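You operate a simulated robot arm through the tools that you are given. There is no shell and no other tool. Be economical: measure what you need, move in short steps, check, and stop when the job is done.

You are at the controls of a simulated robot arm. One attempt, no reset.

JOB
Size the white onion from the mat on the roller sizer.
Fine: lay it on the rollers at the feed end, open the orange stop bar before cranking, crank it through to the bay of its width; crank back home, close the bar, leave the other two on the mat. Where these are worked on the way, their far stop is far enough and under half their travel is too little: orange stop bar.
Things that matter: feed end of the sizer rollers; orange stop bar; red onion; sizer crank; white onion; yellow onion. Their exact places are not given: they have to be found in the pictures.

Only the result counts: the job must be done as asked and must still hold three seconds after the hand-in. Knocking over, shifting, dropping, spilling or breaking anything else fails it.

ROBOT AND FRAMES
A 6-joint arm with a four-finger gripper on a trunk, on a base that drives. Base frame: it is fixed to the floor where the robot stands at the start and does not move with it; the origin is under the middle of the robot, x ahead of it, y to its left, z up; the surface under the hand at the start is at about z = 803. Units: mm, degrees, N and s.
With the tool pointing down near the work surface it reaches from about 120 to 920 mm from the robot's upright axis, wherever it stands. Its first joint turns from -166.0 to 166.0 degrees. Places, roughly: feed end of the sizer rollers [600, -300, 900]; orange stop bar [600, -300, 1000]; sizer crank [500, -200, 900]. Payload 3.43 kg.
The TCP is the grasp point between the finger pads, 30 mm short of the fingertips. In the tool frame z runs along the fingers and y along their closing line. Largest opening 120 mm; the body of the gripper starts 85 mm behind the TCP.
Orientation is that of the tool frame in the base frame, as a unit quaternion [w, x, y, z]. With the fingers straight down and closing along the base's y, the tool's x points along the base's -x, its y along +y and its z along -z.

CONTROLS
- The arm moves only by the tool move_arm. Its argument "moves" is a list of rows, each an object (a shift or turn left out is 0, a gripper value left out holds the last) with "jaw": the opening, from 0 (shut) to 1 (fully open); "slide": the shift along the tool's x, y, z in mm, a list of three; "angular": the turn, a rotation vector about the tool's x, y, z in degrees, a list of three. In form: [{"jaw": jaw, "slide": [dx, dy, dz], "angular": [wx, wy, wz]}, ...]. A call has 1 to 10 rows; each row shifts and turns the commanded pose from where the row before left it, along the tool's axes as they then stand. Each row takes 0.2 s and may step no farther than 50 mm and 8.6 degrees from the row before; otherwise, or with a gripper value out of range, the whole call is refused. A pose out of reach is approached as far as the arm can. The call stops where the force on the tool passes 90 N (or 10 N more than at its start, if that is more) or the arm is blocked; 0.2 s more then pass. The fingers move at their own pace and stop on an object; they squeeze with about 22 N. The grip force told is the motor's: it shows also when the fingers shut on nothing. Time passes only in rows, and 0.2 s behind the last, so rows that do not move let the fingers close. It gives the time, the measured TCP pose, the force on the tool (base axes), the opening and the grip force at its end, in the units of the frame above (readings bear some noise), with the torque about the TCP (base axes, N m) and any sound that the robot's microphone picked up, and new pictures: "pictures" is both (left out), scene, wrist or none.
- Cameras (640 x 400 px; columns grow to the right, rows downward): "scene" is now at [58.1, 204, 1463.3]; the picture's right is [0.06, -1.00, 0.00], its down [-0.75, -0.05, -0.66] and it looks along [0.66, 0.04, -0.75] (base axes); focal length 267 px, centre (320, 200). "wrist" rides on the gripper at [71, -17, -121] in the tool frame; the picture's right is [0.23, 0.97, 0.00], its down [-0.81, 0.19, -0.55] and it looks along [-0.54, 0.13, 0.83] (tool axes); focal length 275 px, centre (320, 200).
- lift_body(by): slides the trunk up (or, below 0, down) by that many mm; the arm and the scene camera ride with it, the base frame stays. It gives what a move gives, with no picture.
- drive_base(legs): drives the robot by 1 to 6 legs, each [ahead, left, turn to the left] in mm, mm and degrees, along the robot's own axes; the way and the turn of a leg run together, so that a leg with both is an arc; at most 1500 mm and 180 degrees a leg. The arm and the cameras ride along, it lands a little off, and it stops where it bumps. It gives what a move gives, and a new picture of the scene camera.
- pan_tilt(pan, tilt): turns the head with the scene camera to pan (to the left, within 120 degrees either way) and tilt (down, from -29 to 69), counted from straight ahead of the robot. It gives what a move gives, and a new picture of the scene camera.
- measure_at(camera, pixels): for up to 12 pixels [column, row] of the newest picture of that camera ("zoom" is the newest enlarged one), the place [x, y, z] in the base frame of the surface seen there, good to about 3 mm. No time passes.
- close_up(camera, box): a new picture of the part [left, top, right, bottom] of that camera's present view, enlarged. No time passes.
- close_job(): hands the job in; it is judged then, once.

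Work in short steps. Measure before you move; look again where a grasp or a placing could have gone wrong, and mend it. You have 80 turns and 260 pictures in all, those below and enlarged ones among them. Open the gripper and draw the arm clear of the work before you hand the job in, unless the task says otherwise; then end with one line.

The tools are called after "Call:" as a command line: name --argument value ..., lists and objects as JSON in quotes. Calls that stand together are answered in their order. move_arm: Moves the arm, as the interface text tells. Its arguments: {"type":"object","properties":{"moves":{"type":"array","items":{"type":"object","properties":{"jaw":{"type":"number"},"slide":{"type":"array","items":{"type":"number"}},"angular":{"type":"array","items":{"type":"number"}}}}},"pictures":{"type":"string","enum":["both","scene","wrist","none"]}},"required":["moves"]} The other tools are called the same way: lift_body (by) slides the trunk up or down; drive_base (legs) drives the base; pan_tilt (pan, tilt) turns the head that bears the scene camera; measure_at (camera, pixels) gives the place of the surface under pixels of a picture; close_up (camera, box) takes an enlarged picture of a part of a camera's view; close_job () hands the job in.

At the start:

```text
clock: 0.0
tool_pos: [474.2, -171.6, 1183.5]
tool_rot: [0.0, 0.0, 1.0, 0.0]
contact_force: [-0.1, -0.5, -1.0]
wrist_torque: [-0.01, -0.01, -0.01]
opening: 120.2
gripper_force: 0.0
trunk travel left (down, up): [-50.0, 490.0]
robot x, y, heading: [2.0, 3.0, 0.2]
head pan, tilt: [-120.3, 49.7]
```

scene: 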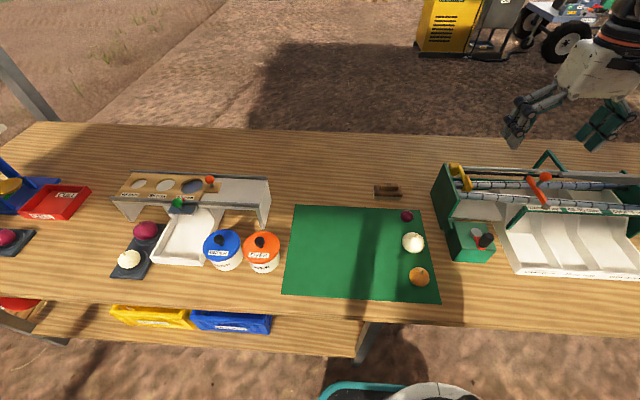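
wrist: 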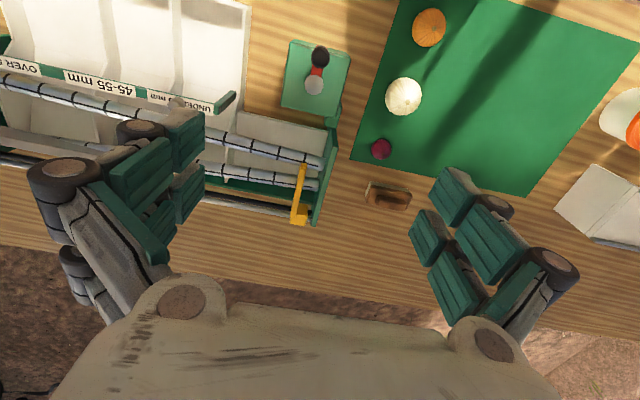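

The scene shows the sizer at right (around px 540,210) and the onions on the mat (413,242). I take enlarged views of the sizer from both cameras.

Call:
close_up --camera "scene" --box '[390, 130, 640, 290]'

Call:
close_up --camera "wrist" --box '[0, 0, 460, 290]'

Call:
measure_at --camera "scene" --pixels '[[413, 242], [407, 216], [419, 276], [485, 239], [476, 232], [545, 178], [548, 158], [460, 170], [455, 222], [500, 184], [520, 206], [545, 260]]'

```text
2.50 times, centred on (515, 210) of scene
```

zoom: 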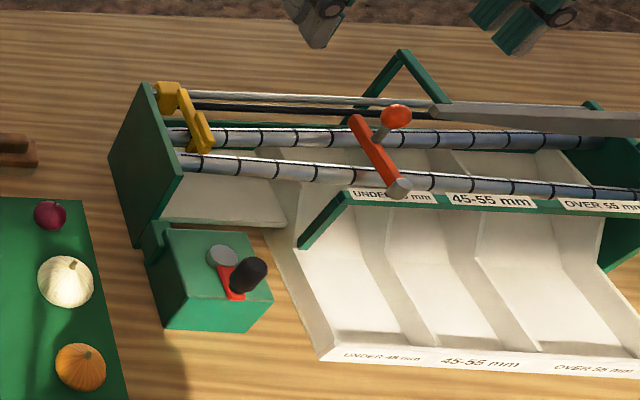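

```text
1.38 times, centred on (230, 145) of wrist
```

zoom: 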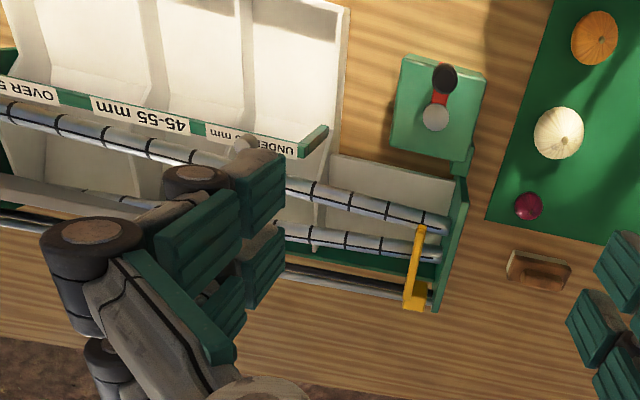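

```text
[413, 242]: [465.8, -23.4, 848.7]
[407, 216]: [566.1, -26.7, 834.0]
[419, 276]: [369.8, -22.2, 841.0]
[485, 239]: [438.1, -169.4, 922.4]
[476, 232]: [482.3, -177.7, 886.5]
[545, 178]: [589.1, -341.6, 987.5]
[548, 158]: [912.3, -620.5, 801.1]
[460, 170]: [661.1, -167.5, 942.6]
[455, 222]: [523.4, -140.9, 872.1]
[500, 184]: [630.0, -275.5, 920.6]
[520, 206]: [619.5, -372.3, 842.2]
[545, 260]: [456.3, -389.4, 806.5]
```

The yellow pusher is at the feed end, the crank at (485,239), the orange bar lies across the rollers. I turn the head toward the sizer.

Call:
pan_tilt --pan -35 --tilt 48

```text
clock: 1.6
tool_pos: [475.5, -172.5, 1183.2]
tool_rot: [0.0, 0.001, 1.0, 0.0]
contact_force: [0.0, 0.6, 0.7]
wrist_torque: [-0.01, 0.03, -0.02]
opening: 119.8
gripper_force: 0.1
trunk travel left (down, up): [-50.0, 490.0]
robot x, y, heading: [1.6, 2.8, -0.1]
head pan, tilt: [-35.0, 48.0]
```

scene: 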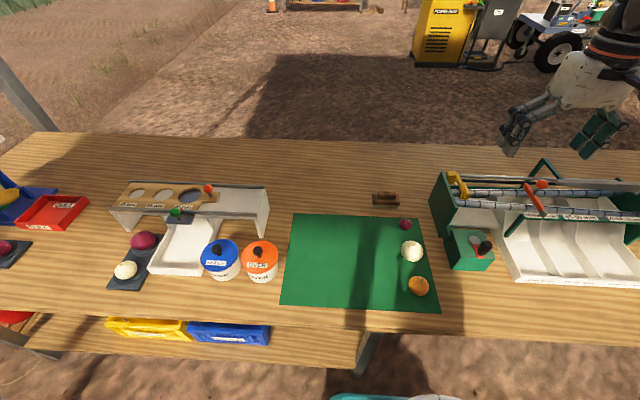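

The picture barely changed with pan; I try a different pan value to learn how it behaves.

Call:
pan_tilt --pan -70 --tilt 48

```text
clock: 2.6
tool_pos: [475.3, -172.5, 1183.7]
tool_rot: [0.0, 0.0, 1.0, 0.001]
contact_force: [0.3, -0.2, 0.0]
wrist_torque: [0.01, -0.04, 0.01]
opening: 120.3
gripper_force: 0.0
trunk travel left (down, up): [-50.0, 490.0]
robot x, y, heading: [-0.3, 0.0, 0.1]
head pan, tilt: [-70.0, 48.0]
```

scene: 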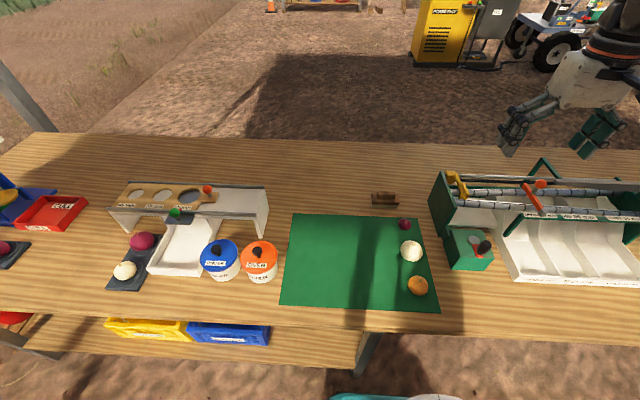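

Pan has no effect, so I drive sideways to the right to face the sizer.

Call:
drive_base --legs '[[0, -350, 0]]'

```text
clock: 4.9
tool_pos: [473.2, -525.0, 1183.9]
tool_rot: [-0.001, 0.002, 1.0, 0.0]
contact_force: [-0.5, 0.7, -0.2]
wrist_torque: [0.0, -0.02, 0.01]
opening: 120.1
gripper_force: 0.0
trunk travel left (down, up): [-50.0, 490.0]
robot x, y, heading: [-2.6, -350.6, -0.3]
head pan, tilt: [-70.0, 48.0]
```

scene: 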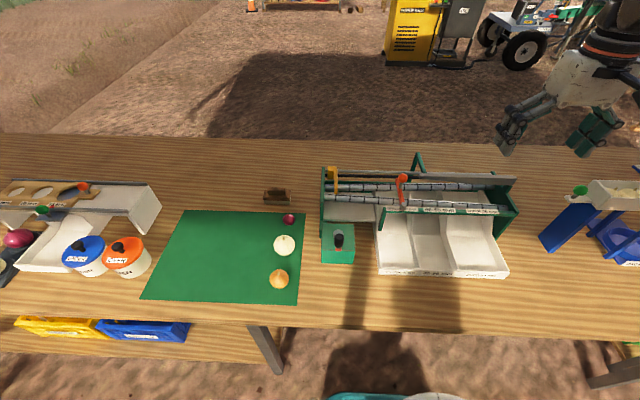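

The sizer is now in full view (320-515, 155-280). I enlarge it.

Call:
close_up --camera "scene" --box '[305, 145, 535, 289]'

Call:
close_up --camera "scene" --box '[310, 150, 430, 225]'

```text
2.78 times, centred on (420, 217) of scene
```

zoom: 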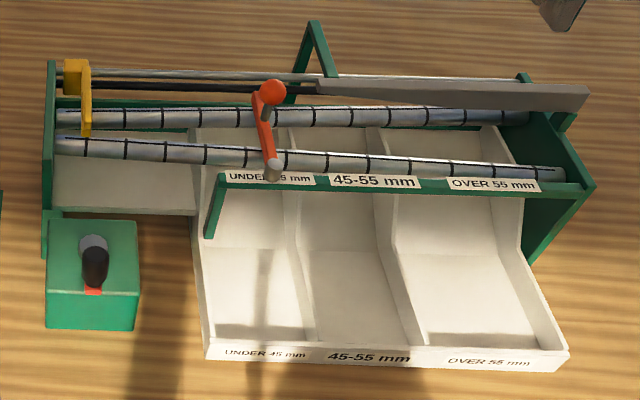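

```text
5.33 times, centred on (370, 188) of scene
```

zoom: 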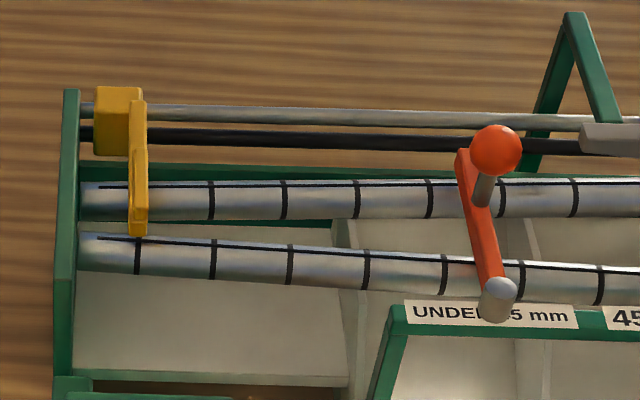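

I measure the bar, crank, rollers and pusher in this zoom, plus the onions in the scene.

Call:
measure_at --camera "zoom" --pixels '[[496, 140], [500, 288], [462, 160], [484, 260], [138, 215], [140, 110], [118, 95], [250, 197], [250, 256], [550, 192], [550, 275], [70, 200]]'

Call:
measure_at --camera "scene" --pixels '[[338, 234], [338, 243], [338, 250], [329, 229], [349, 229], [350, 255], [324, 255], [284, 245], [279, 278], [289, 218], [323, 185], [508, 213]]'

Call:
close_up --camera "scene" --box '[250, 205, 370, 295]'

```text
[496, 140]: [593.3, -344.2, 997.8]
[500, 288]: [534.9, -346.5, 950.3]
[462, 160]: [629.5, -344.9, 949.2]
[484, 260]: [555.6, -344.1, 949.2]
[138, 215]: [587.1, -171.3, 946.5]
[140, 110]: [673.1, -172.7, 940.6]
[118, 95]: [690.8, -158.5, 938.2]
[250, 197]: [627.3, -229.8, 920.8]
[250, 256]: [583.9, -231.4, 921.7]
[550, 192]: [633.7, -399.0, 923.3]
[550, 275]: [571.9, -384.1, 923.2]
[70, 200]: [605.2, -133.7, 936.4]
```

```text
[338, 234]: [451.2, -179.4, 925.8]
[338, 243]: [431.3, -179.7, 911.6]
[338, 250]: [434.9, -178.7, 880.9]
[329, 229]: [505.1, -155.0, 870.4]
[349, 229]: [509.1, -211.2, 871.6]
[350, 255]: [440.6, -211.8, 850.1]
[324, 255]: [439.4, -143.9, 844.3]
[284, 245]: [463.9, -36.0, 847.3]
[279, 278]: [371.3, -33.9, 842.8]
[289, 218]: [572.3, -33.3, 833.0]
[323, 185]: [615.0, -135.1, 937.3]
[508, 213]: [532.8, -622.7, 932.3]
```

```text
4.44 times, centred on (310, 250) of scene
```

zoom: 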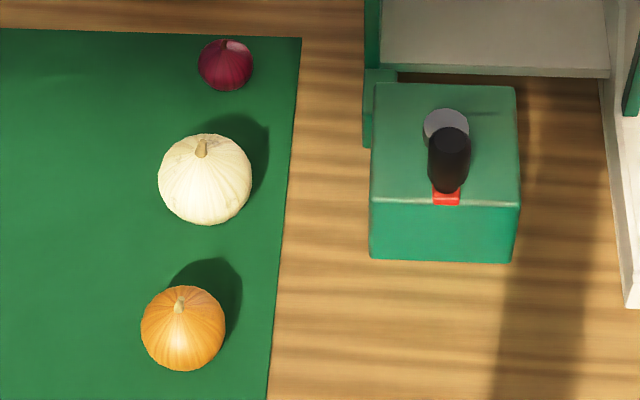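

The bar pivots on the vertical pin at about (540,-346) with its knob near (603,-344,985). I move the hand above the knob for a close wrist look.

Call:
move_arm --moves '[{"slide": [-25, 36, 15]}, {"slide": [-25, 36, 15]}, {"slide": [-25, 36, 15]}, {"slide": [-25, 36, 15]}, {"slide": [-25, 36, 15]}]'

```text
clock: 6.1
tool_pos: [601.7, -346.1, 1105.0]
tool_rot: [0.001, 0.002, 1.0, 0.0]
contact_force: [0.2, -0.8, 0.0]
wrist_torque: [-0.01, 0.0, 0.02]
opening: 120.1
gripper_force: 0.1
trunk travel left (down, up): [-50.0, 490.0]
robot x, y, heading: [1.3, -349.5, -0.3]
head pan, tilt: [-70.0, 48.0]
```

scene: 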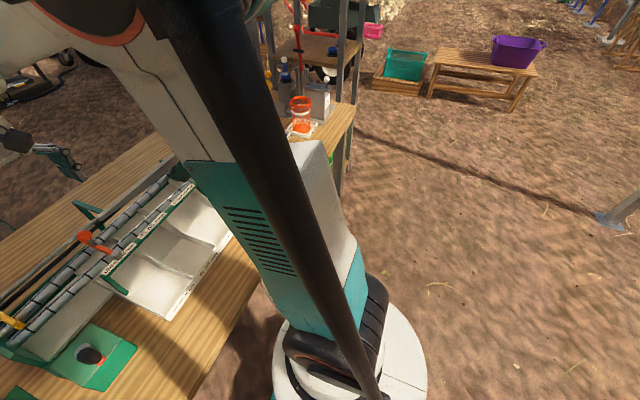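
wrist: 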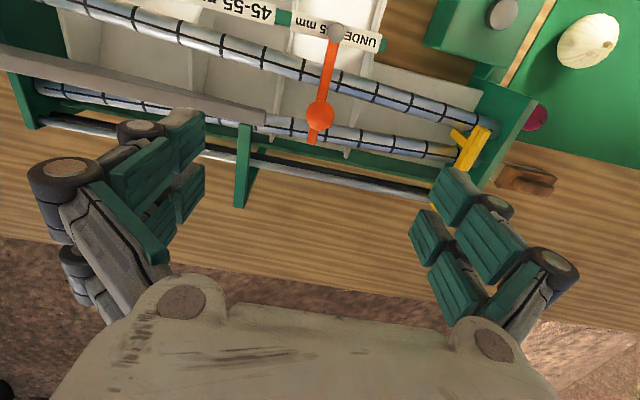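

The head now really did pan to -70; I set it to -20 and measure the knob (320,115) in the wrist view.

Call:
measure_at --camera "wrist" --pixels '[[320, 115], [320, 101], [320, 130], [306, 115], [334, 115], [337, 33], [311, 140], [328, 70], [325, 85], [460, 150], [470, 130]]'

Call:
pan_tilt --pan -20 --tilt 48

Call:
close_up --camera "wrist" --box '[240, 0, 560, 200]'

```text
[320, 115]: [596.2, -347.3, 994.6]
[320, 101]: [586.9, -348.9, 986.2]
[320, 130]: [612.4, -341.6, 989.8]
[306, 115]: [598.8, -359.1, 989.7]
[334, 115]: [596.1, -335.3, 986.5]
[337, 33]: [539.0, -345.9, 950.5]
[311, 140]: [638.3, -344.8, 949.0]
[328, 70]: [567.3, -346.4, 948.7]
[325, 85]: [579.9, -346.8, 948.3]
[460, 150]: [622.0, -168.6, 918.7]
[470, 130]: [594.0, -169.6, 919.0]
```

```text
clock: 7.2
tool_pos: [600.6, -347.1, 1105.7]
tool_rot: [0.0, 0.002, 1.0, 0.0]
contact_force: [0.1, -0.3, 0.2]
wrist_torque: [-0.01, -0.01, 0.0]
opening: 120.0
gripper_force: 0.0
trunk travel left (down, up): [-50.0, 490.0]
robot x, y, heading: [3.1, -350.2, -0.1]
head pan, tilt: [-20.0, 48.0]
```

scene: 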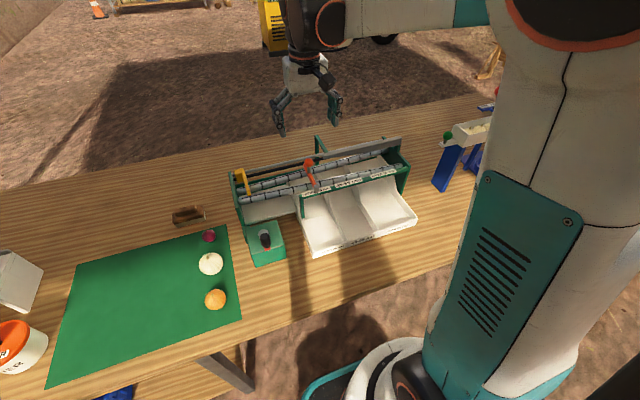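

```text
2.00 times, centred on (400, 100) of wrist
```

zoom: 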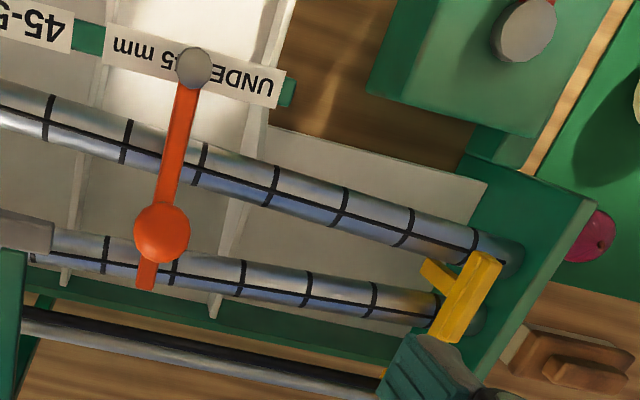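

The ball centre is about (601,-347,985), directly under the hand. I lower over it and close.

Call:
move_arm --moves '[{"slide": [0, 0, 40], "jaw": 0.6}, {"slide": [0, 0, 40]}, {"slide": [0, 0, 36]}, {"jaw": 0.0}, {}, {}]'

```text
clock: 8.7
tool_pos: [599.7, -346.5, 990.8]
tool_rot: [0.0, 0.002, 1.0, -0.001]
contact_force: [1.1, -8.3, -6.6]
wrist_torque: [-0.12, -0.39, 0.09]
opening: 22.7
gripper_force: 45.1
trunk travel left (down, up): [-50.0, 490.0]
robot x, y, heading: [0.2, -353.5, -0.3]
head pan, tilt: [-20.0, 48.0]
```

scene: 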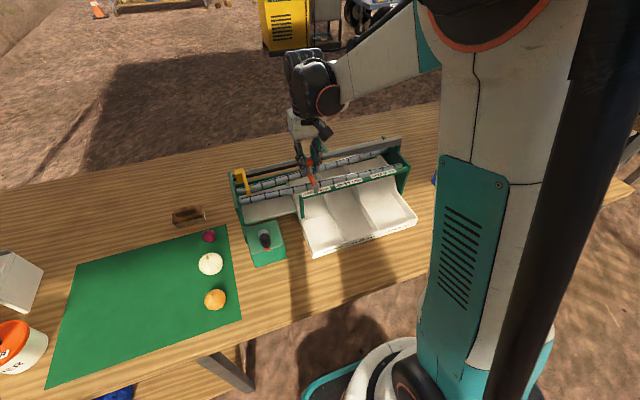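
wrist: 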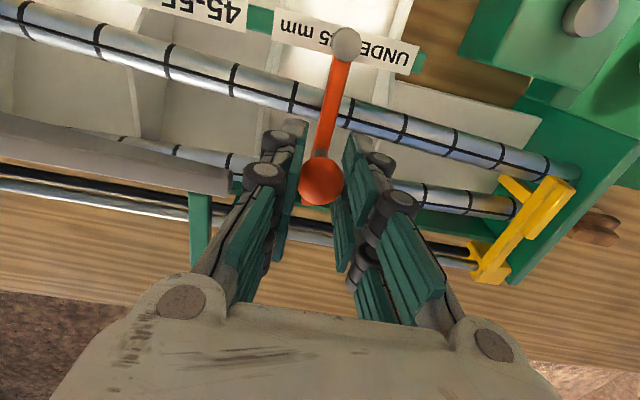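

The ball is held (22.7 mm). I try a small swing toward -y (downstream) and watch the force.

Call:
move_arm --moves '[{"slide": [0.6, -8.6, 0]}, {"slide": [1.8, -8.4, 0]}]' --pictures "wrist"

```text
clock: 9.2
tool_pos: [597.3, -360.7, 990.6]
tool_rot: [0.0, 0.002, 1.0, 0.001]
contact_force: [6.0, 5.5, 2.4]
wrist_torque: [0.11, -0.06, -0.42]
opening: 22.6
gripper_force: 44.8
trunk travel left (down, up): [-50.0, 490.0]
robot x, y, heading: [-2.1, -347.5, -0.3]
head pan, tilt: [-20.0, 48.0]
```

wrist: 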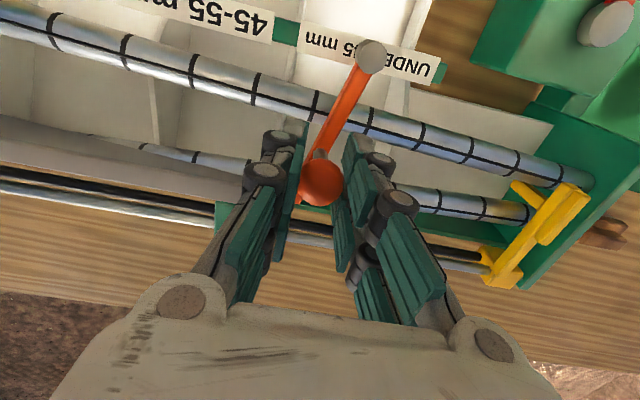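

The bar swings freely that way. I continue the arc to about 86°.

Call:
move_arm --moves '[{"slide": [3.9, -10.1, 0]}, {"slide": [5.5, -9.2, 0]}, {"slide": [7.1, -8.2, 0]}, {"slide": [8.4, -6.8, 0]}, {"slide": [9.5, -5.2, 0]}, {"slide": [10.2, -3.6, 0]}, {"slide": [10.7, -1.6, 0]}]' --pictures "wrist"

```text
clock: 9.9
tool_pos: [596.5, -365.9, 990.8]
tool_rot: [0.005, -0.006, 1.0, 0.007]
contact_force: [17.1, 19.6, -7.7]
wrist_torque: [1.01, -0.54, 0.59]
opening: 22.5
gripper_force: 44.7
trunk travel left (down, up): [-50.0, 490.0]
robot x, y, heading: [-2.0, -349.8, 0.0]
head pan, tilt: [-20.0, 48.0]
stopped in row 3: the force on the tool passed its limit at 100 N (the readings are from after the stop); the commanded pose is now the measured one
```

wrist: 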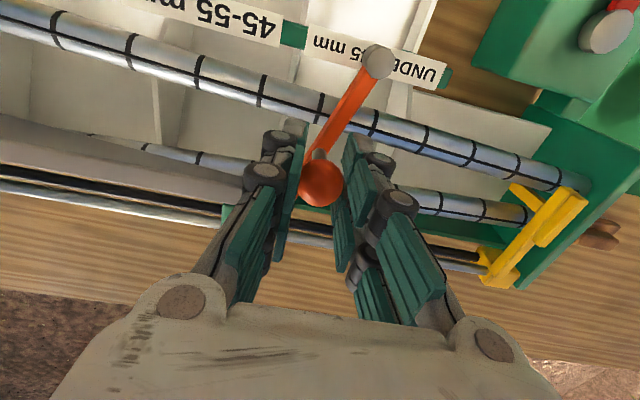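

The swing stopped at ~19° with 100 N; maybe the left finger meets the grey guide slab, or it's the wrong direction. I measure pivot, slab, finger.

Call:
measure_at --camera "wrist" --pixels '[[378, 62], [210, 195], [220, 200], [130, 160], [100, 170], [290, 215], [302, 175], [345, 115], [550, 230], [225, 215]]'

Call:
close_up --camera "scene" --box '[220, 90, 440, 260]'

Call:
close_up --camera "wrist" --box '[180, 30, 420, 280]'

```text
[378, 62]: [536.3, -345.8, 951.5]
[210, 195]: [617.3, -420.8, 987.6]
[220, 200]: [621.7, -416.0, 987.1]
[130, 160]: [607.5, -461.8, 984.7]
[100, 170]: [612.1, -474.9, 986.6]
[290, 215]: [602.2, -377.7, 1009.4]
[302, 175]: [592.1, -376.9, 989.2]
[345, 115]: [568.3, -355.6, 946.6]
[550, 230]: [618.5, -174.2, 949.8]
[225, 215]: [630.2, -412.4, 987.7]
```

```text
2.35 times, centred on (330, 175) of scene
```

zoom: 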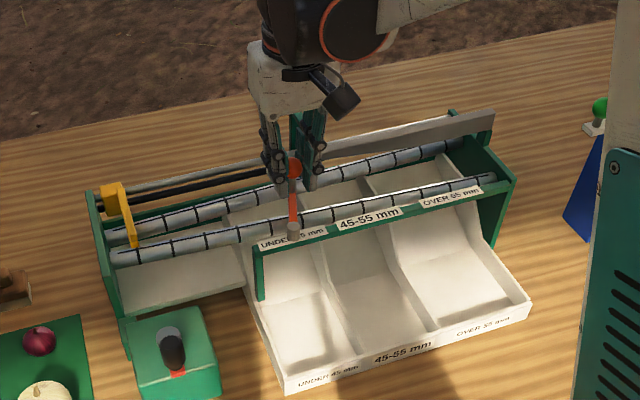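

```text
1.60 times, centred on (300, 155) of wrist
```

zoom: 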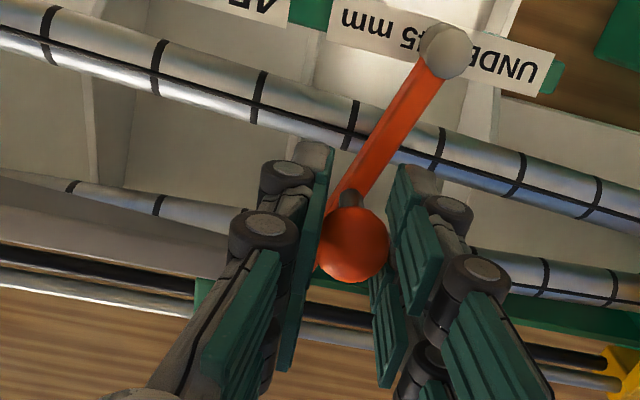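

The slab (z≈987, from y≈-400) may have blocked the left finger. I swing back and test a little beyond toward +y to see which side has the closed stop.

Call:
move_arm --moves '[{"slide": [-2, 9, 0]}, {"slide": [-1.3, 9, 0]}, {"slide": [0, 6, 0]}, {"slide": [1, 6, 0]}]' --pictures "wrist"

```text
clock: 10.9
tool_pos: [598.3, -346.8, 991.6]
tool_rot: [0.005, -0.002, 1.0, 0.005]
contact_force: [40.1, -30.7, 17.8]
wrist_torque: [-0.44, 0.2, 0.23]
opening: 23.0
gripper_force: 44.7
trunk travel left (down, up): [-50.0, 490.0]
robot x, y, heading: [-2.1, -348.8, 0.1]
head pan, tilt: [-20.0, 48.0]
```

wrist: 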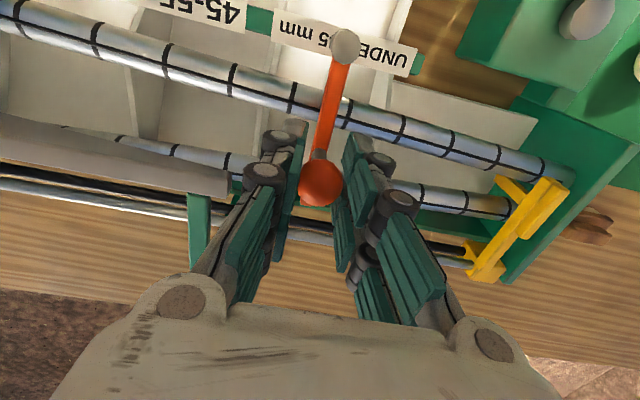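

The closed stop is at +y, so opening is toward -y and the left finger was probably what was blocked by the slab. I release, rise, and measure the slab.

Call:
move_arm --moves '[{"slide": [0, -10.5, 0]}, {"jaw": 0.5}, {}, {"slide": [0, 0, -40]}, {"slide": [0, 30, -20]}]' --pictures "wrist"

Call:
close_up --camera "wrist" --box '[60, 30, 460, 280]'

```text
clock: 12.1
tool_pos: [595.5, -321.6, 1055.0]
tool_rot: [0.005, -0.004, 1.0, 0.007]
contact_force: [0.2, 0.8, 0.3]
wrist_torque: [0.06, 0.05, 0.0]
opening: 60.1
gripper_force: 0.0
trunk travel left (down, up): [-50.0, 490.0]
robot x, y, heading: [-0.6, -352.0, -0.1]
head pan, tilt: [-20.0, 48.0]
```

wrist: 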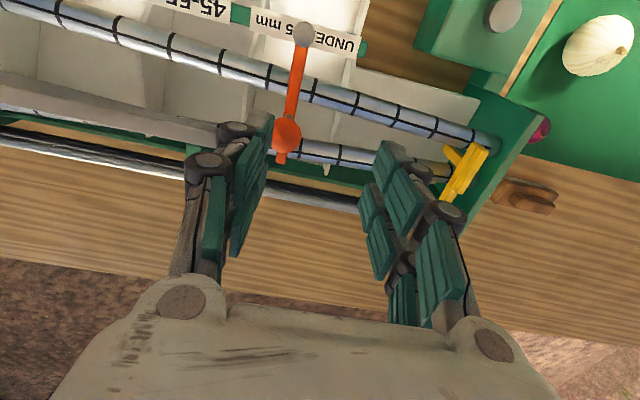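

```text
1.60 times, centred on (260, 155) of wrist
```

zoom: 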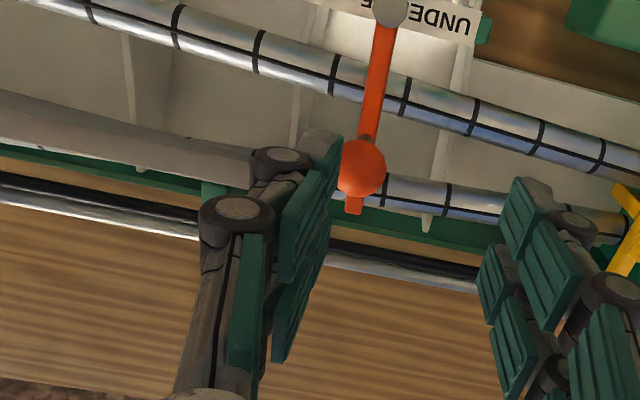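

Call:
measure_at --camera "zoom" --pixels '[[30, 100], [120, 120], [200, 140], [30, 125], [120, 145], [200, 160], [240, 160], [245, 175], [250, 150]]'

```text
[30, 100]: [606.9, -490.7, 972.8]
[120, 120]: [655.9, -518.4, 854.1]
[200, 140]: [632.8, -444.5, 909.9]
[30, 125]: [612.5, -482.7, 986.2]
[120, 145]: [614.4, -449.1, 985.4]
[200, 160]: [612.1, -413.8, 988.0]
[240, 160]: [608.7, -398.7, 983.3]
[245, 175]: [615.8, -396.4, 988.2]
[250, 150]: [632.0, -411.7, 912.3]
```

The slab front face is at x≈607 beyond y≈-392, which is what stopped the wide grasp. I shut the fingers and come down on the +y side of the bar at about (580,-318), tips just beside the bar.

Call:
move_arm --moves '[{"jaw": 0.0, "slide": [15.5, 4, 0]}, {}, {"slide": [0, 0, 40]}, {"slide": [0, 0, 33]}, {"slide": [0, 0, 10]}]' --pictures "wrist"

```text
clock: 13.3
tool_pos: [581.4, -316.7, 969.5]
tool_rot: [0.004, -0.004, 1.0, 0.005]
contact_force: [0.6, -0.9, -0.5]
wrist_torque: [0.0, 0.01, 0.04]
opening: 0.0
gripper_force: 21.8
trunk travel left (down, up): [-50.0, 490.0]
robot x, y, heading: [1.0, -349.4, 0.0]
head pan, tilt: [-20.0, 48.0]
```

wrist: 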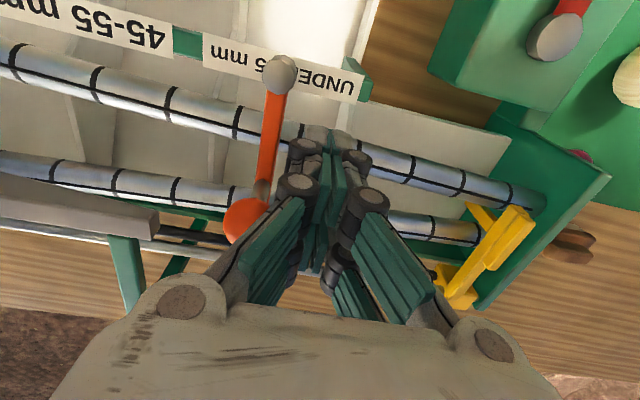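

Fingers are shut beside the bar. I start pushing along the arc, turning the tool with it.

Call:
move_arm --moves '[{"slide": [1, -8, 0]}, {"slide": [-2.2, -6.4, 0], "angular": [0, 0, 8.5]}, {"slide": [-2.2, -6.4, 0], "angular": [0, 0, 8.5]}, {"slide": [-2.2, -6.4, 0], "angular": [0, 0, 8.5]}]' --pictures "wrist"

```text
clock: 14.3
tool_pos: [583.4, -343.6, 968.8]
tool_rot: [0.003, 0.218, 0.976, 0.006]
contact_force: [0.8, -0.1, 0.0]
wrist_torque: [0.0, -0.02, -0.01]
opening: 0.2
gripper_force: 21.6
trunk travel left (down, up): [-50.0, 490.0]
robot x, y, heading: [-0.7, -353.0, -0.0]
head pan, tilt: [-20.0, 48.0]
```

wrist: 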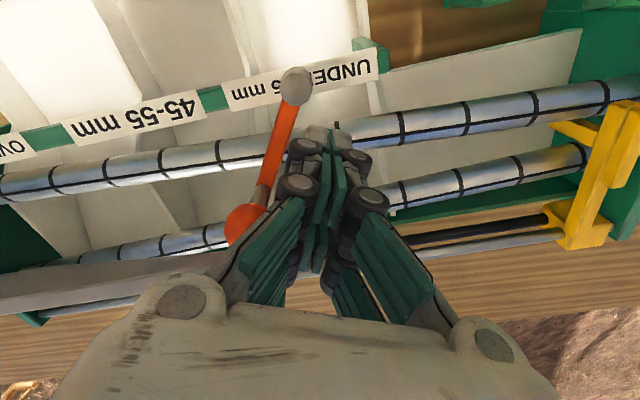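

The bar is swinging with the finger. I continue.

Call:
move_arm --moves '[{"slide": [-2.2, -6.4, 0], "angular": [0, 0, 8.5]}, {"slide": [-2.2, -6.4, 0], "angular": [0, 0, 8.5]}, {"slide": [-2.2, -6.4, 0], "angular": [0, 0, 8.5]}, {"slide": [-2.2, -6.4, 0], "angular": [0, 0, 8.5]}]' --pictures "wrist"

```text
clock: 15.3
tool_pos: [574.3, -368.5, 968.5]
tool_rot: [0.001, 0.494, 0.869, 0.008]
contact_force: [0.1, -0.2, -0.2]
wrist_torque: [-0.06, 0.02, -0.03]
opening: 0.0
gripper_force: 22.1
trunk travel left (down, up): [-50.0, 490.0]
robot x, y, heading: [3.0, -349.5, -0.1]
head pan, tilt: [-20.0, 48.0]
```

wrist: 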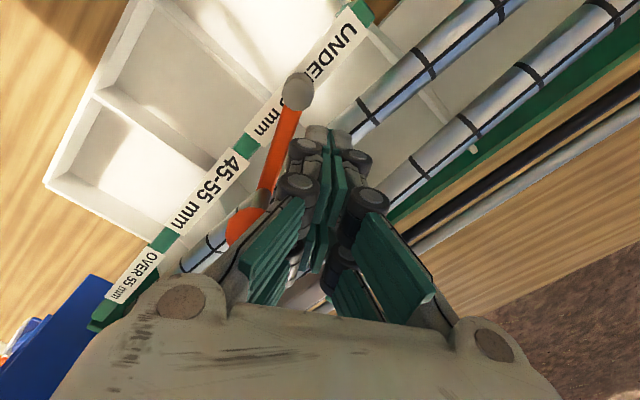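

Past 60°, no resistance. I push on to the far stop.

Call:
move_arm --moves '[{"slide": [-2.2, -6.4, 0], "angular": [0, 0, 8.5]}, {"slide": [-2.2, -6.4, 0], "angular": [0, 0, 8.5]}, {"slide": [-2.2, -6.4, 0], "angular": [0, 0, 8.5]}, {"slide": [0, -5, 0]}]' --pictures "wrist"

```text
clock: 16.3
tool_pos: [561.1, -382.7, 968.0]
tool_rot: [0.0, 0.672, 0.74, 0.009]
contact_force: [60.5, 11.3, 18.5]
wrist_torque: [-0.53, 1.27, 0.96]
opening: 0.0
gripper_force: 21.9
trunk travel left (down, up): [-50.0, 490.0]
robot x, y, heading: [2.2, -351.5, -0.4]
head pan, tilt: [-20.0, 48.0]
```

wrist: 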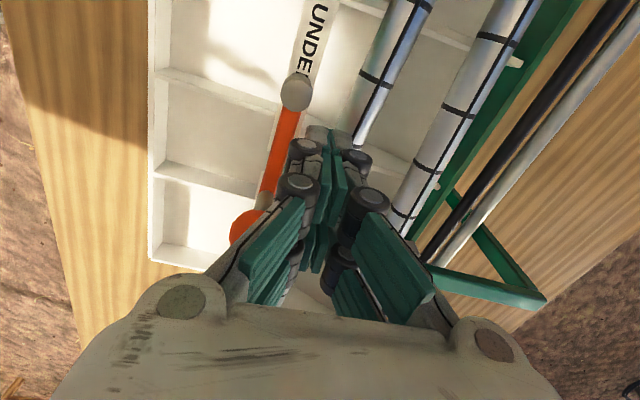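

The bar hit its far stop (60 N). I back off, lift, then turn the tool back.

Call:
move_arm --moves '[{"slide": [0, 12, 0]}, {"slide": [0, 0, -40], "angular": [0, 0, -8.45]}, {"slide": [0, 0, -40], "angular": [0, 0, -8.45]}, {"slide": [0, 0, -40], "angular": [0, 0, -8.45]}, {"angular": [0, 0, -8.45]}, {"angular": [0, 0, -8.45]}, {"angular": [0, 0, -8.45]}, {"angular": [0, 0, -8.45]}, {"angular": [0, 0, -8.45]}, {"angular": [0, 0, -8.45]}]' --pictures "none"

```text
clock: 18.5
tool_pos: [564.7, -383.7, 1089.8]
tool_rot: [0.004, 0.073, 0.997, 0.006]
contact_force: [-0.3, 1.4, -0.2]
wrist_torque: [0.02, 0.03, 0.0]
opening: 0.0
gripper_force: 21.9
trunk travel left (down, up): [-50.0, 490.0]
robot x, y, heading: [-1.4, -349.1, -0.4]
head pan, tilt: [-20.0, 48.0]
```

Next I travel to above the white onion with the gripper opening and look down.

Call:
move_arm --moves '[{"angular": [0, 0, -8.4], "jaw": 0.9}, {"slide": [11, 44.2, 10]}, {"slide": [11, 44.2, 10]}, {"slide": [11, 44.2, 10]}, {"slide": [11, 44.2, 10]}, {"slide": [11, 44.2, 10]}, {"slide": [11, 44.2, 10]}, {"slide": [11, 44.2, 10]}, {"slide": [11, 44.2, 10]}]'

```text
clock: 20.5
tool_pos: [479.8, -29.7, 1012.6]
tool_rot: [0.005, 0.002, 1.0, 0.005]
contact_force: [-0.5, 0.5, -0.8]
wrist_torque: [0.02, 0.0, 0.03]
opening: 107.7
gripper_force: 0.1
trunk travel left (down, up): [-50.0, 490.0]
robot x, y, heading: [0.5, -346.9, -0.1]
head pan, tilt: [-20.0, 48.0]
```

scene: 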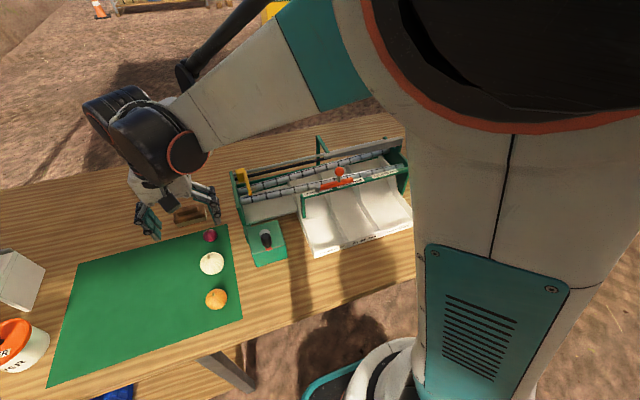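
wrist: 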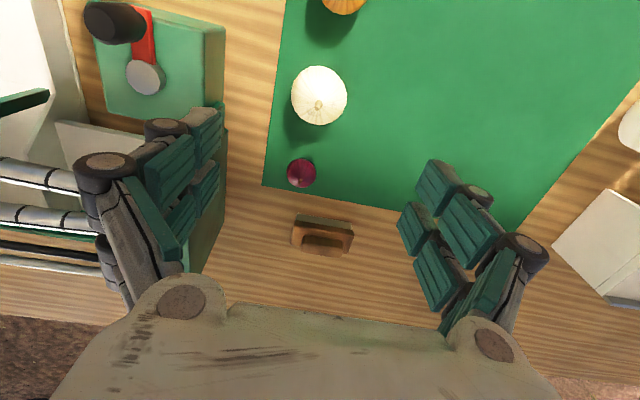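

The onion is at (319,95) in the wrist view; I measure its middle and edges.

Call:
measure_at --camera "wrist" --pixels '[[319, 95], [294, 95], [345, 95], [319, 68], [319, 123], [318, 106], [302, 172], [343, 4], [291, 175]]'

Call:
close_up --camera "wrist" --box '[240, 30, 400, 130]'

Call:
close_up --camera "scene" --box '[190, 220, 250, 310]'

```text
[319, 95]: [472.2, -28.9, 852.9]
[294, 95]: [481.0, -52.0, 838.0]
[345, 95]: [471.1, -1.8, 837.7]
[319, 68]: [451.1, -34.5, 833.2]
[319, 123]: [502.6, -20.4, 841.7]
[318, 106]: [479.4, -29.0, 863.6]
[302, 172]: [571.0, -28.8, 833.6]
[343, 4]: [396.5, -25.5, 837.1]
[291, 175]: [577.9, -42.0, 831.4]
```

```text
4.00 times, centred on (320, 80) of wrist
```

zoom: 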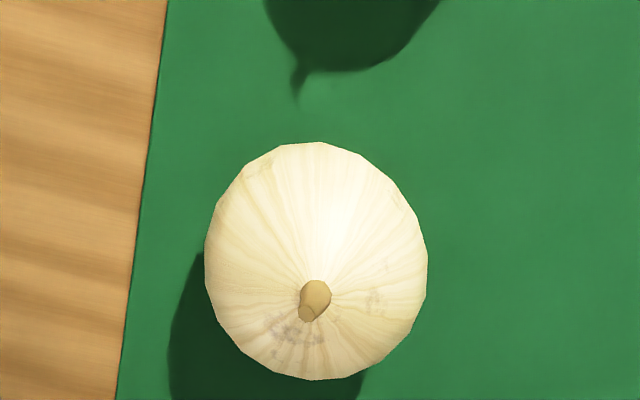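

```text
4.44 times, centred on (220, 265) of scene
```

zoom: 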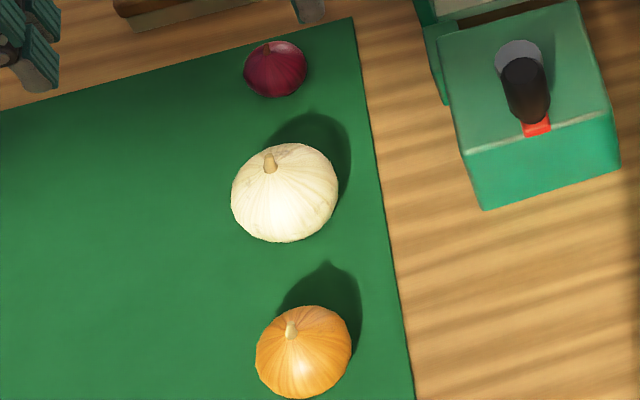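

The onion centre is about (478,-28), ~58 mm wide, top ~858. I descend and grasp slightly above its middle.

Call:
move_arm --moves '[{"slide": [2, 1.5, 45]}, {"slide": [0, 0, 45]}, {"slide": [0, 0, 45]}, {"slide": [0, 0, 37]}, {"jaw": 0.0}, {}, {}]' --pictures "wrist"

```text
clock: 22.1
tool_pos: [477.5, -25.7, 841.5]
tool_rot: [0.005, 0.0, 1.0, 0.005]
contact_force: [-2.8, -2.5, 3.3]
wrist_torque: [-0.15, 0.04, -0.03]
opening: 57.8
gripper_force: 22.2
trunk travel left (down, up): [-50.0, 490.0]
robot x, y, heading: [-0.4, -350.4, -0.3]
head pan, tilt: [-20.0, 48.0]
```

wrist: 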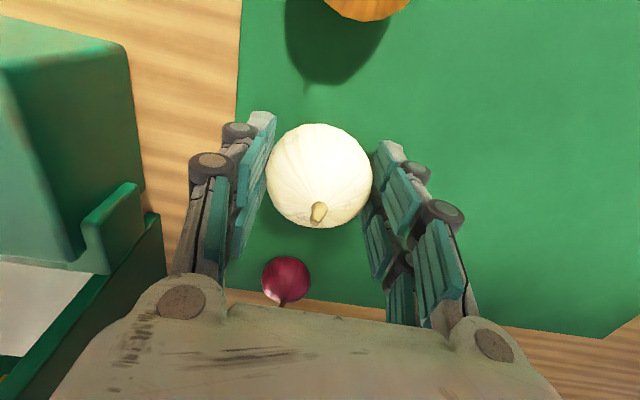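

Held at 57.8 mm. I lift straight up and carry it to above the feed end.

Call:
move_arm --moves '[{"slide": [0, 0, -45]}, {"slide": [0, 0, -48]}, {"slide": [0, 0, -48]}, {"slide": [0, 0, -48]}, {"slide": [-21.2, -34.9, 0]}, {"slide": [-21.2, -34.9, 0]}, {"slide": [-21.2, -34.9, 0]}, {"slide": [-21.2, -34.9, 0]}, {"slide": [-21.2, -34.9, 0]}, {"slide": [-21.2, -34.9, 0]}]'

```text
clock: 24.3
tool_pos: [602.2, -240.2, 1028.3]
tool_rot: [0.004, 0.001, 1.0, 0.005]
contact_force: [0.0, -0.6, -0.6]
wrist_torque: [0.02, -0.01, 0.02]
opening: 57.5
gripper_force: 21.6
trunk travel left (down, up): [-50.0, 490.0]
robot x, y, heading: [-2.5, -347.3, -0.2]
head pan, tilt: [-20.0, 48.0]
```

scene: 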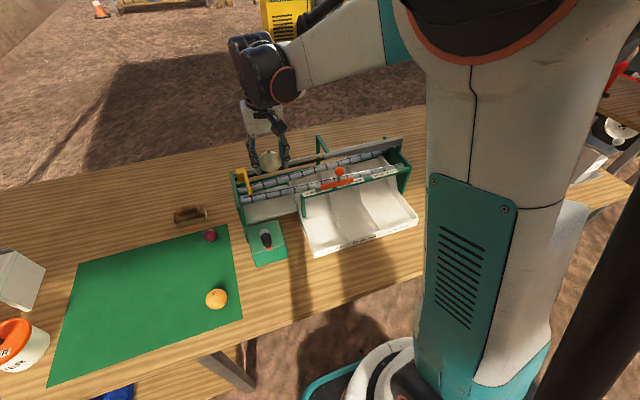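
wrist: 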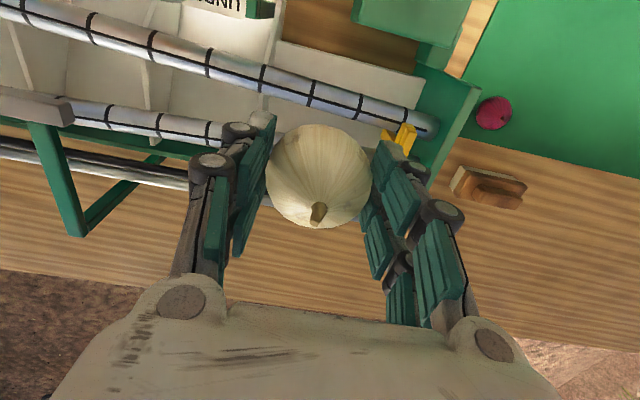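

I measure across the rollers near the feed to find the centre line and the pusher's position.

Call:
measure_at --camera "wrist" --pixels '[[240, 62], [238, 70], [236, 78], [332, 89], [329, 98], [326, 106], [183, 116], [181, 124], [179, 132], [408, 128], [395, 133], [404, 145]]'

Call:
close_up --camera "scene" --box '[215, 120, 335, 225]'

```text
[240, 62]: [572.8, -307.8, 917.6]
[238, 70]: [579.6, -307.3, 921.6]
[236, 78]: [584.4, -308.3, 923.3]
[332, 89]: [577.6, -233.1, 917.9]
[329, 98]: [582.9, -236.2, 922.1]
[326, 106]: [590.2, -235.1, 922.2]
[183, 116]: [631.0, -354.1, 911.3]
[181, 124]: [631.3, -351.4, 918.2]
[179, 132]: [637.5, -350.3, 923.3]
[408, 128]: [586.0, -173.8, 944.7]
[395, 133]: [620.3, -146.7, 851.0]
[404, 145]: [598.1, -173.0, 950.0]
```

```text
3.81 times, centred on (275, 172) of scene
```

zoom: 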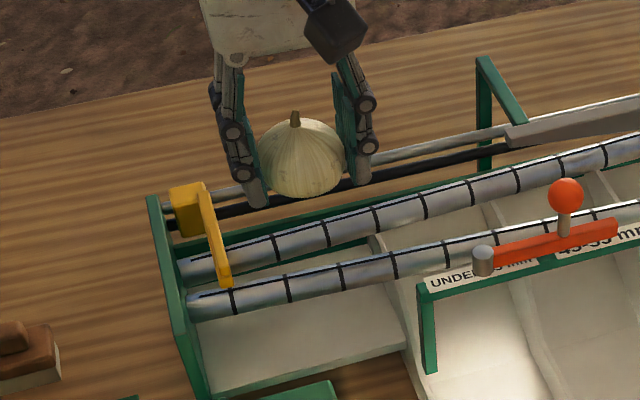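

Roller axes near y=-240 are x≈586 and ≈631, mid ≈608. I shift to x≈607, y≈-245 and lower to just above contact.

Call:
move_arm --moves '[{"slide": [-5, -5, 30]}, {"slide": [0, 0, 36]}, {}]'

Call:
close_up --camera "scene" --box '[215, 120, 335, 225]'

```text
clock: 25.1
tool_pos: [608.3, -241.4, 960.5]
tool_rot: [0.005, 0.001, 1.0, 0.005]
contact_force: [-0.6, 0.2, -0.9]
wrist_torque: [-0.01, 0.01, -0.04]
opening: 57.8
gripper_force: 22.0
trunk travel left (down, up): [-50.0, 490.0]
robot x, y, heading: [2.0, -348.8, 0.1]
head pan, tilt: [-20.0, 48.0]
```

scene: 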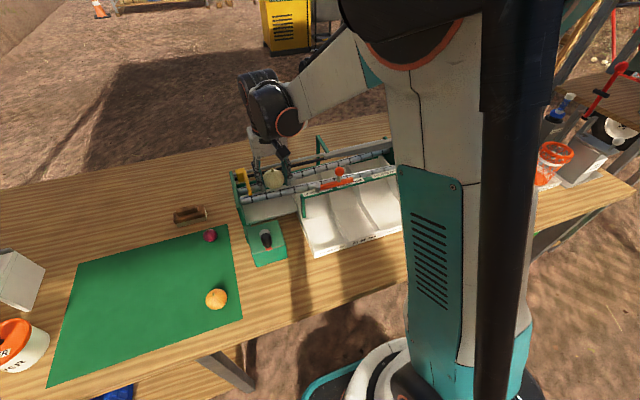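
wrist: 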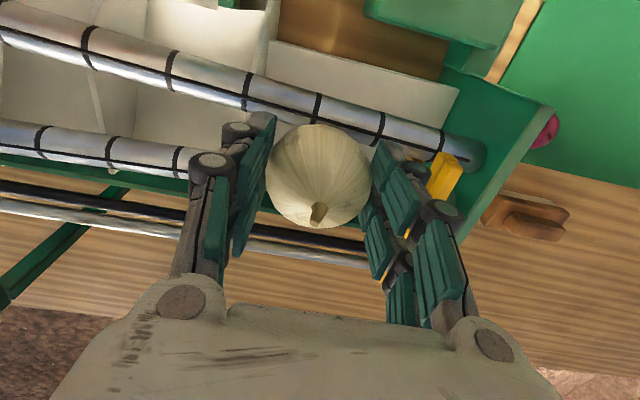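

```text
3.81 times, centred on (275, 172) of scene
```

zoom: 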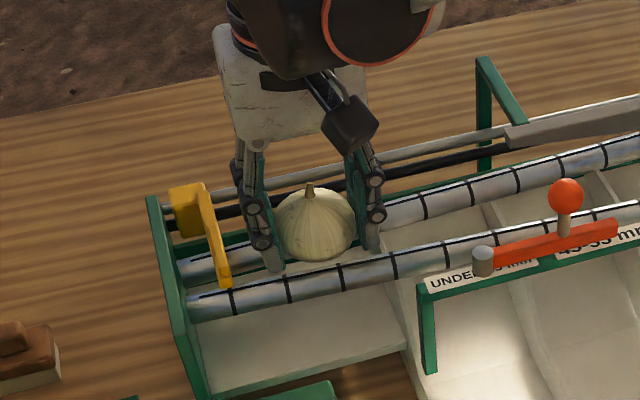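

No contact yet and the right finger is close to the pusher; I shift 8 mm downstream and lower in small steps.

Call:
move_arm --moves '[{"slide": [0, -8, 0]}, {"slide": [0, 0, 3]}, {"slide": [0, 0, 3]}, {}]' --pictures "none"

```text
clock: 26.1
tool_pos: [607.6, -250.9, 956.7]
tool_rot: [0.005, 0.002, 1.0, 0.005]
contact_force: [-6.6, 0.0, 9.4]
wrist_torque: [-0.03, -0.04, 0.01]
opening: 57.9
gripper_force: 22.0
trunk travel left (down, up): [-50.0, 490.0]
robot x, y, heading: [-1.1, -349.8, -0.0]
head pan, tilt: [-20.0, 48.0]
```

Contact (9 N up, -6.6 N in x): I ease 2 mm toward -x, then open gently.

Call:
move_arm --moves '[{"slide": [2, 0, 0]}, {}, {"jaw": 0.52}, {"jaw": 0.6}, {"jaw": 0.66}, {}]' --pictures "wrist"

Call:
close_up --camera "scene" --box '[215, 120, 335, 225]'

```text
clock: 27.5
tool_pos: [606.0, -249.9, 954.9]
tool_rot: [0.005, 0.001, 1.0, 0.006]
contact_force: [-0.3, 0.0, 0.2]
wrist_torque: [0.02, -0.02, -0.02]
opening: 79.3
gripper_force: 0.0
trunk travel left (down, up): [-50.0, 490.0]
robot x, y, heading: [3.8, -350.6, -0.3]
head pan, tilt: [-20.0, 48.0]
```

wrist: 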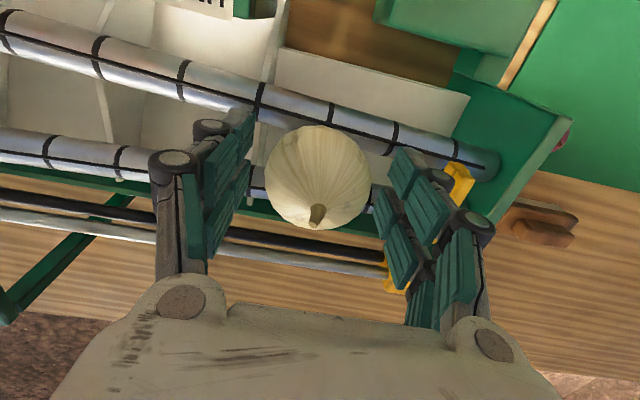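

```text
3.81 times, centred on (275, 172) of scene
```

zoom: 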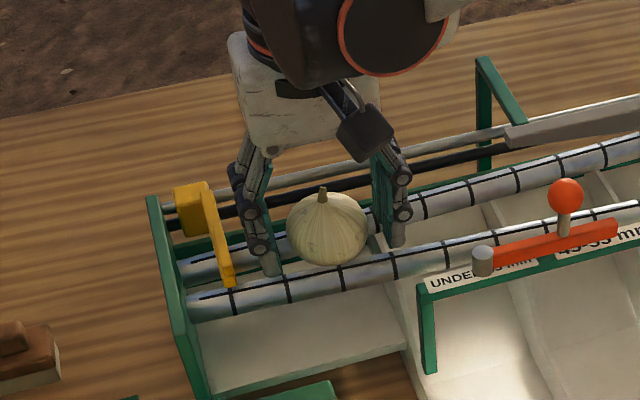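

The onion rests on the rollers. I raise the hand and go above the crank.

Call:
move_arm --moves '[{"slide": [0, 0, -35]}, {"slide": [0, 0, -40]}, {"slide": [0, 0, -30]}, {"slide": [41, 17.7, 0]}, {"slide": [41, 17.7, 0]}, {"slide": [41, 17.7, 0]}, {"slide": [41, 17.7, 0]}]'

Call:
close_up --camera "wrist" --box '[200, 20, 440, 170]'

Call:
close_up --camera "scene" --box '[215, 150, 335, 275]'

```text
clock: 29.1
tool_pos: [443.4, -182.3, 1060.3]
tool_rot: [0.005, 0.001, 1.0, 0.006]
contact_force: [-0.4, 0.0, 0.3]
wrist_torque: [0.02, 0.04, 0.0]
opening: 79.5
gripper_force: 0.1
trunk travel left (down, up): [-50.0, 490.0]
robot x, y, heading: [-1.9, -347.8, -0.1]
head pan, tilt: [-20.0, 48.0]
```

scene: 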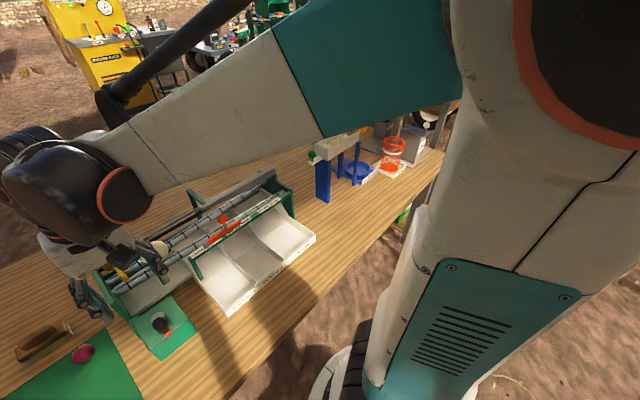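
wrist: 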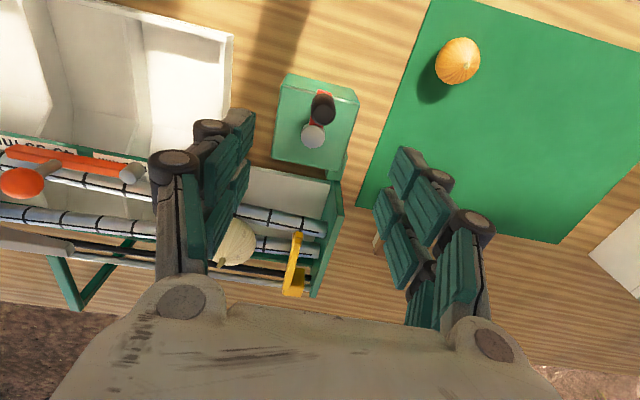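

```text
2.67 times, centred on (320, 95) of wrist
```

zoom: 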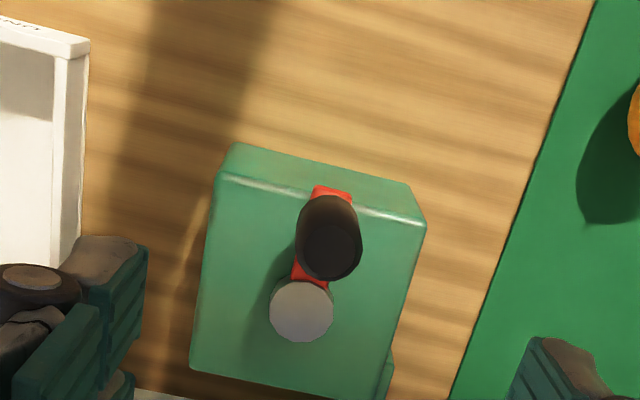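

```text
3.20 times, centred on (275, 212) of scene
```

zoom: 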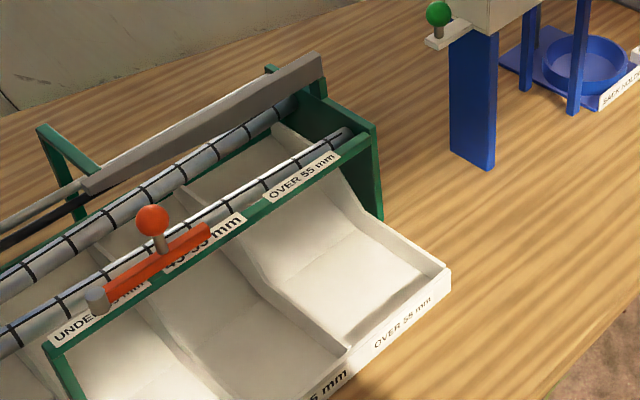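

The crank is clear at (322,108) with hub (313,135). I measure both.

Call:
measure_at --camera "wrist" --pixels '[[324, 113], [322, 98], [335, 113], [312, 113], [324, 123], [313, 136], [304, 136], [322, 136], [324, 91], [300, 110], [313, 146], [340, 140]]'

```text
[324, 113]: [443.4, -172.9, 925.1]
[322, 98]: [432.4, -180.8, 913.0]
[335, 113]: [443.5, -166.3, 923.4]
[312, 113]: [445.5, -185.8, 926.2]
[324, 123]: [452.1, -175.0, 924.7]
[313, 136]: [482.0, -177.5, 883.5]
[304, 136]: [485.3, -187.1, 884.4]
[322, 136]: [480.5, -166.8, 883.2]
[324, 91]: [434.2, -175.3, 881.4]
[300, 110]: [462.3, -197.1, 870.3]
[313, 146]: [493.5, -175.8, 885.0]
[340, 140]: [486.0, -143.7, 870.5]
```

Knob: centre ≈(443,-177), top 926; hub (483,-177), R≈40. I check clearance to the sizer end plate before grasping.

Call:
measure_at --camera "wrist" --pixels '[[338, 180], [340, 190], [337, 200], [332, 225], [325, 250], [300, 177], [260, 175], [298, 240], [340, 170], [330, 176], [237, 240], [300, 262]]'

```text
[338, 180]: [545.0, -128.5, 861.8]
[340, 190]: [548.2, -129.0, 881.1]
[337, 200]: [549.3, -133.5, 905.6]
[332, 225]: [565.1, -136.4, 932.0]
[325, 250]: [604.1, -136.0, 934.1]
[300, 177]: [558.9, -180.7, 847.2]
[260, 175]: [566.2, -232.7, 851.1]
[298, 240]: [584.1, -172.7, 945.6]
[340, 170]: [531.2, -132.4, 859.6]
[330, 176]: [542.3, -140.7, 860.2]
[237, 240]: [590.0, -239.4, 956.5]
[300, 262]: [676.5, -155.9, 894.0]
```

Clear enough (plate starts at x≈548). I lower onto the knob and close.

Call:
move_arm --moves '[{"slide": [0, 5, 45], "jaw": 0.5}, {"slide": [0, 0, 45]}, {"slide": [0, 0, 52], "jaw": 0.5}]' --pictures "none"

```text
refused: row 3 steps farther than a row can; nothing moved
```

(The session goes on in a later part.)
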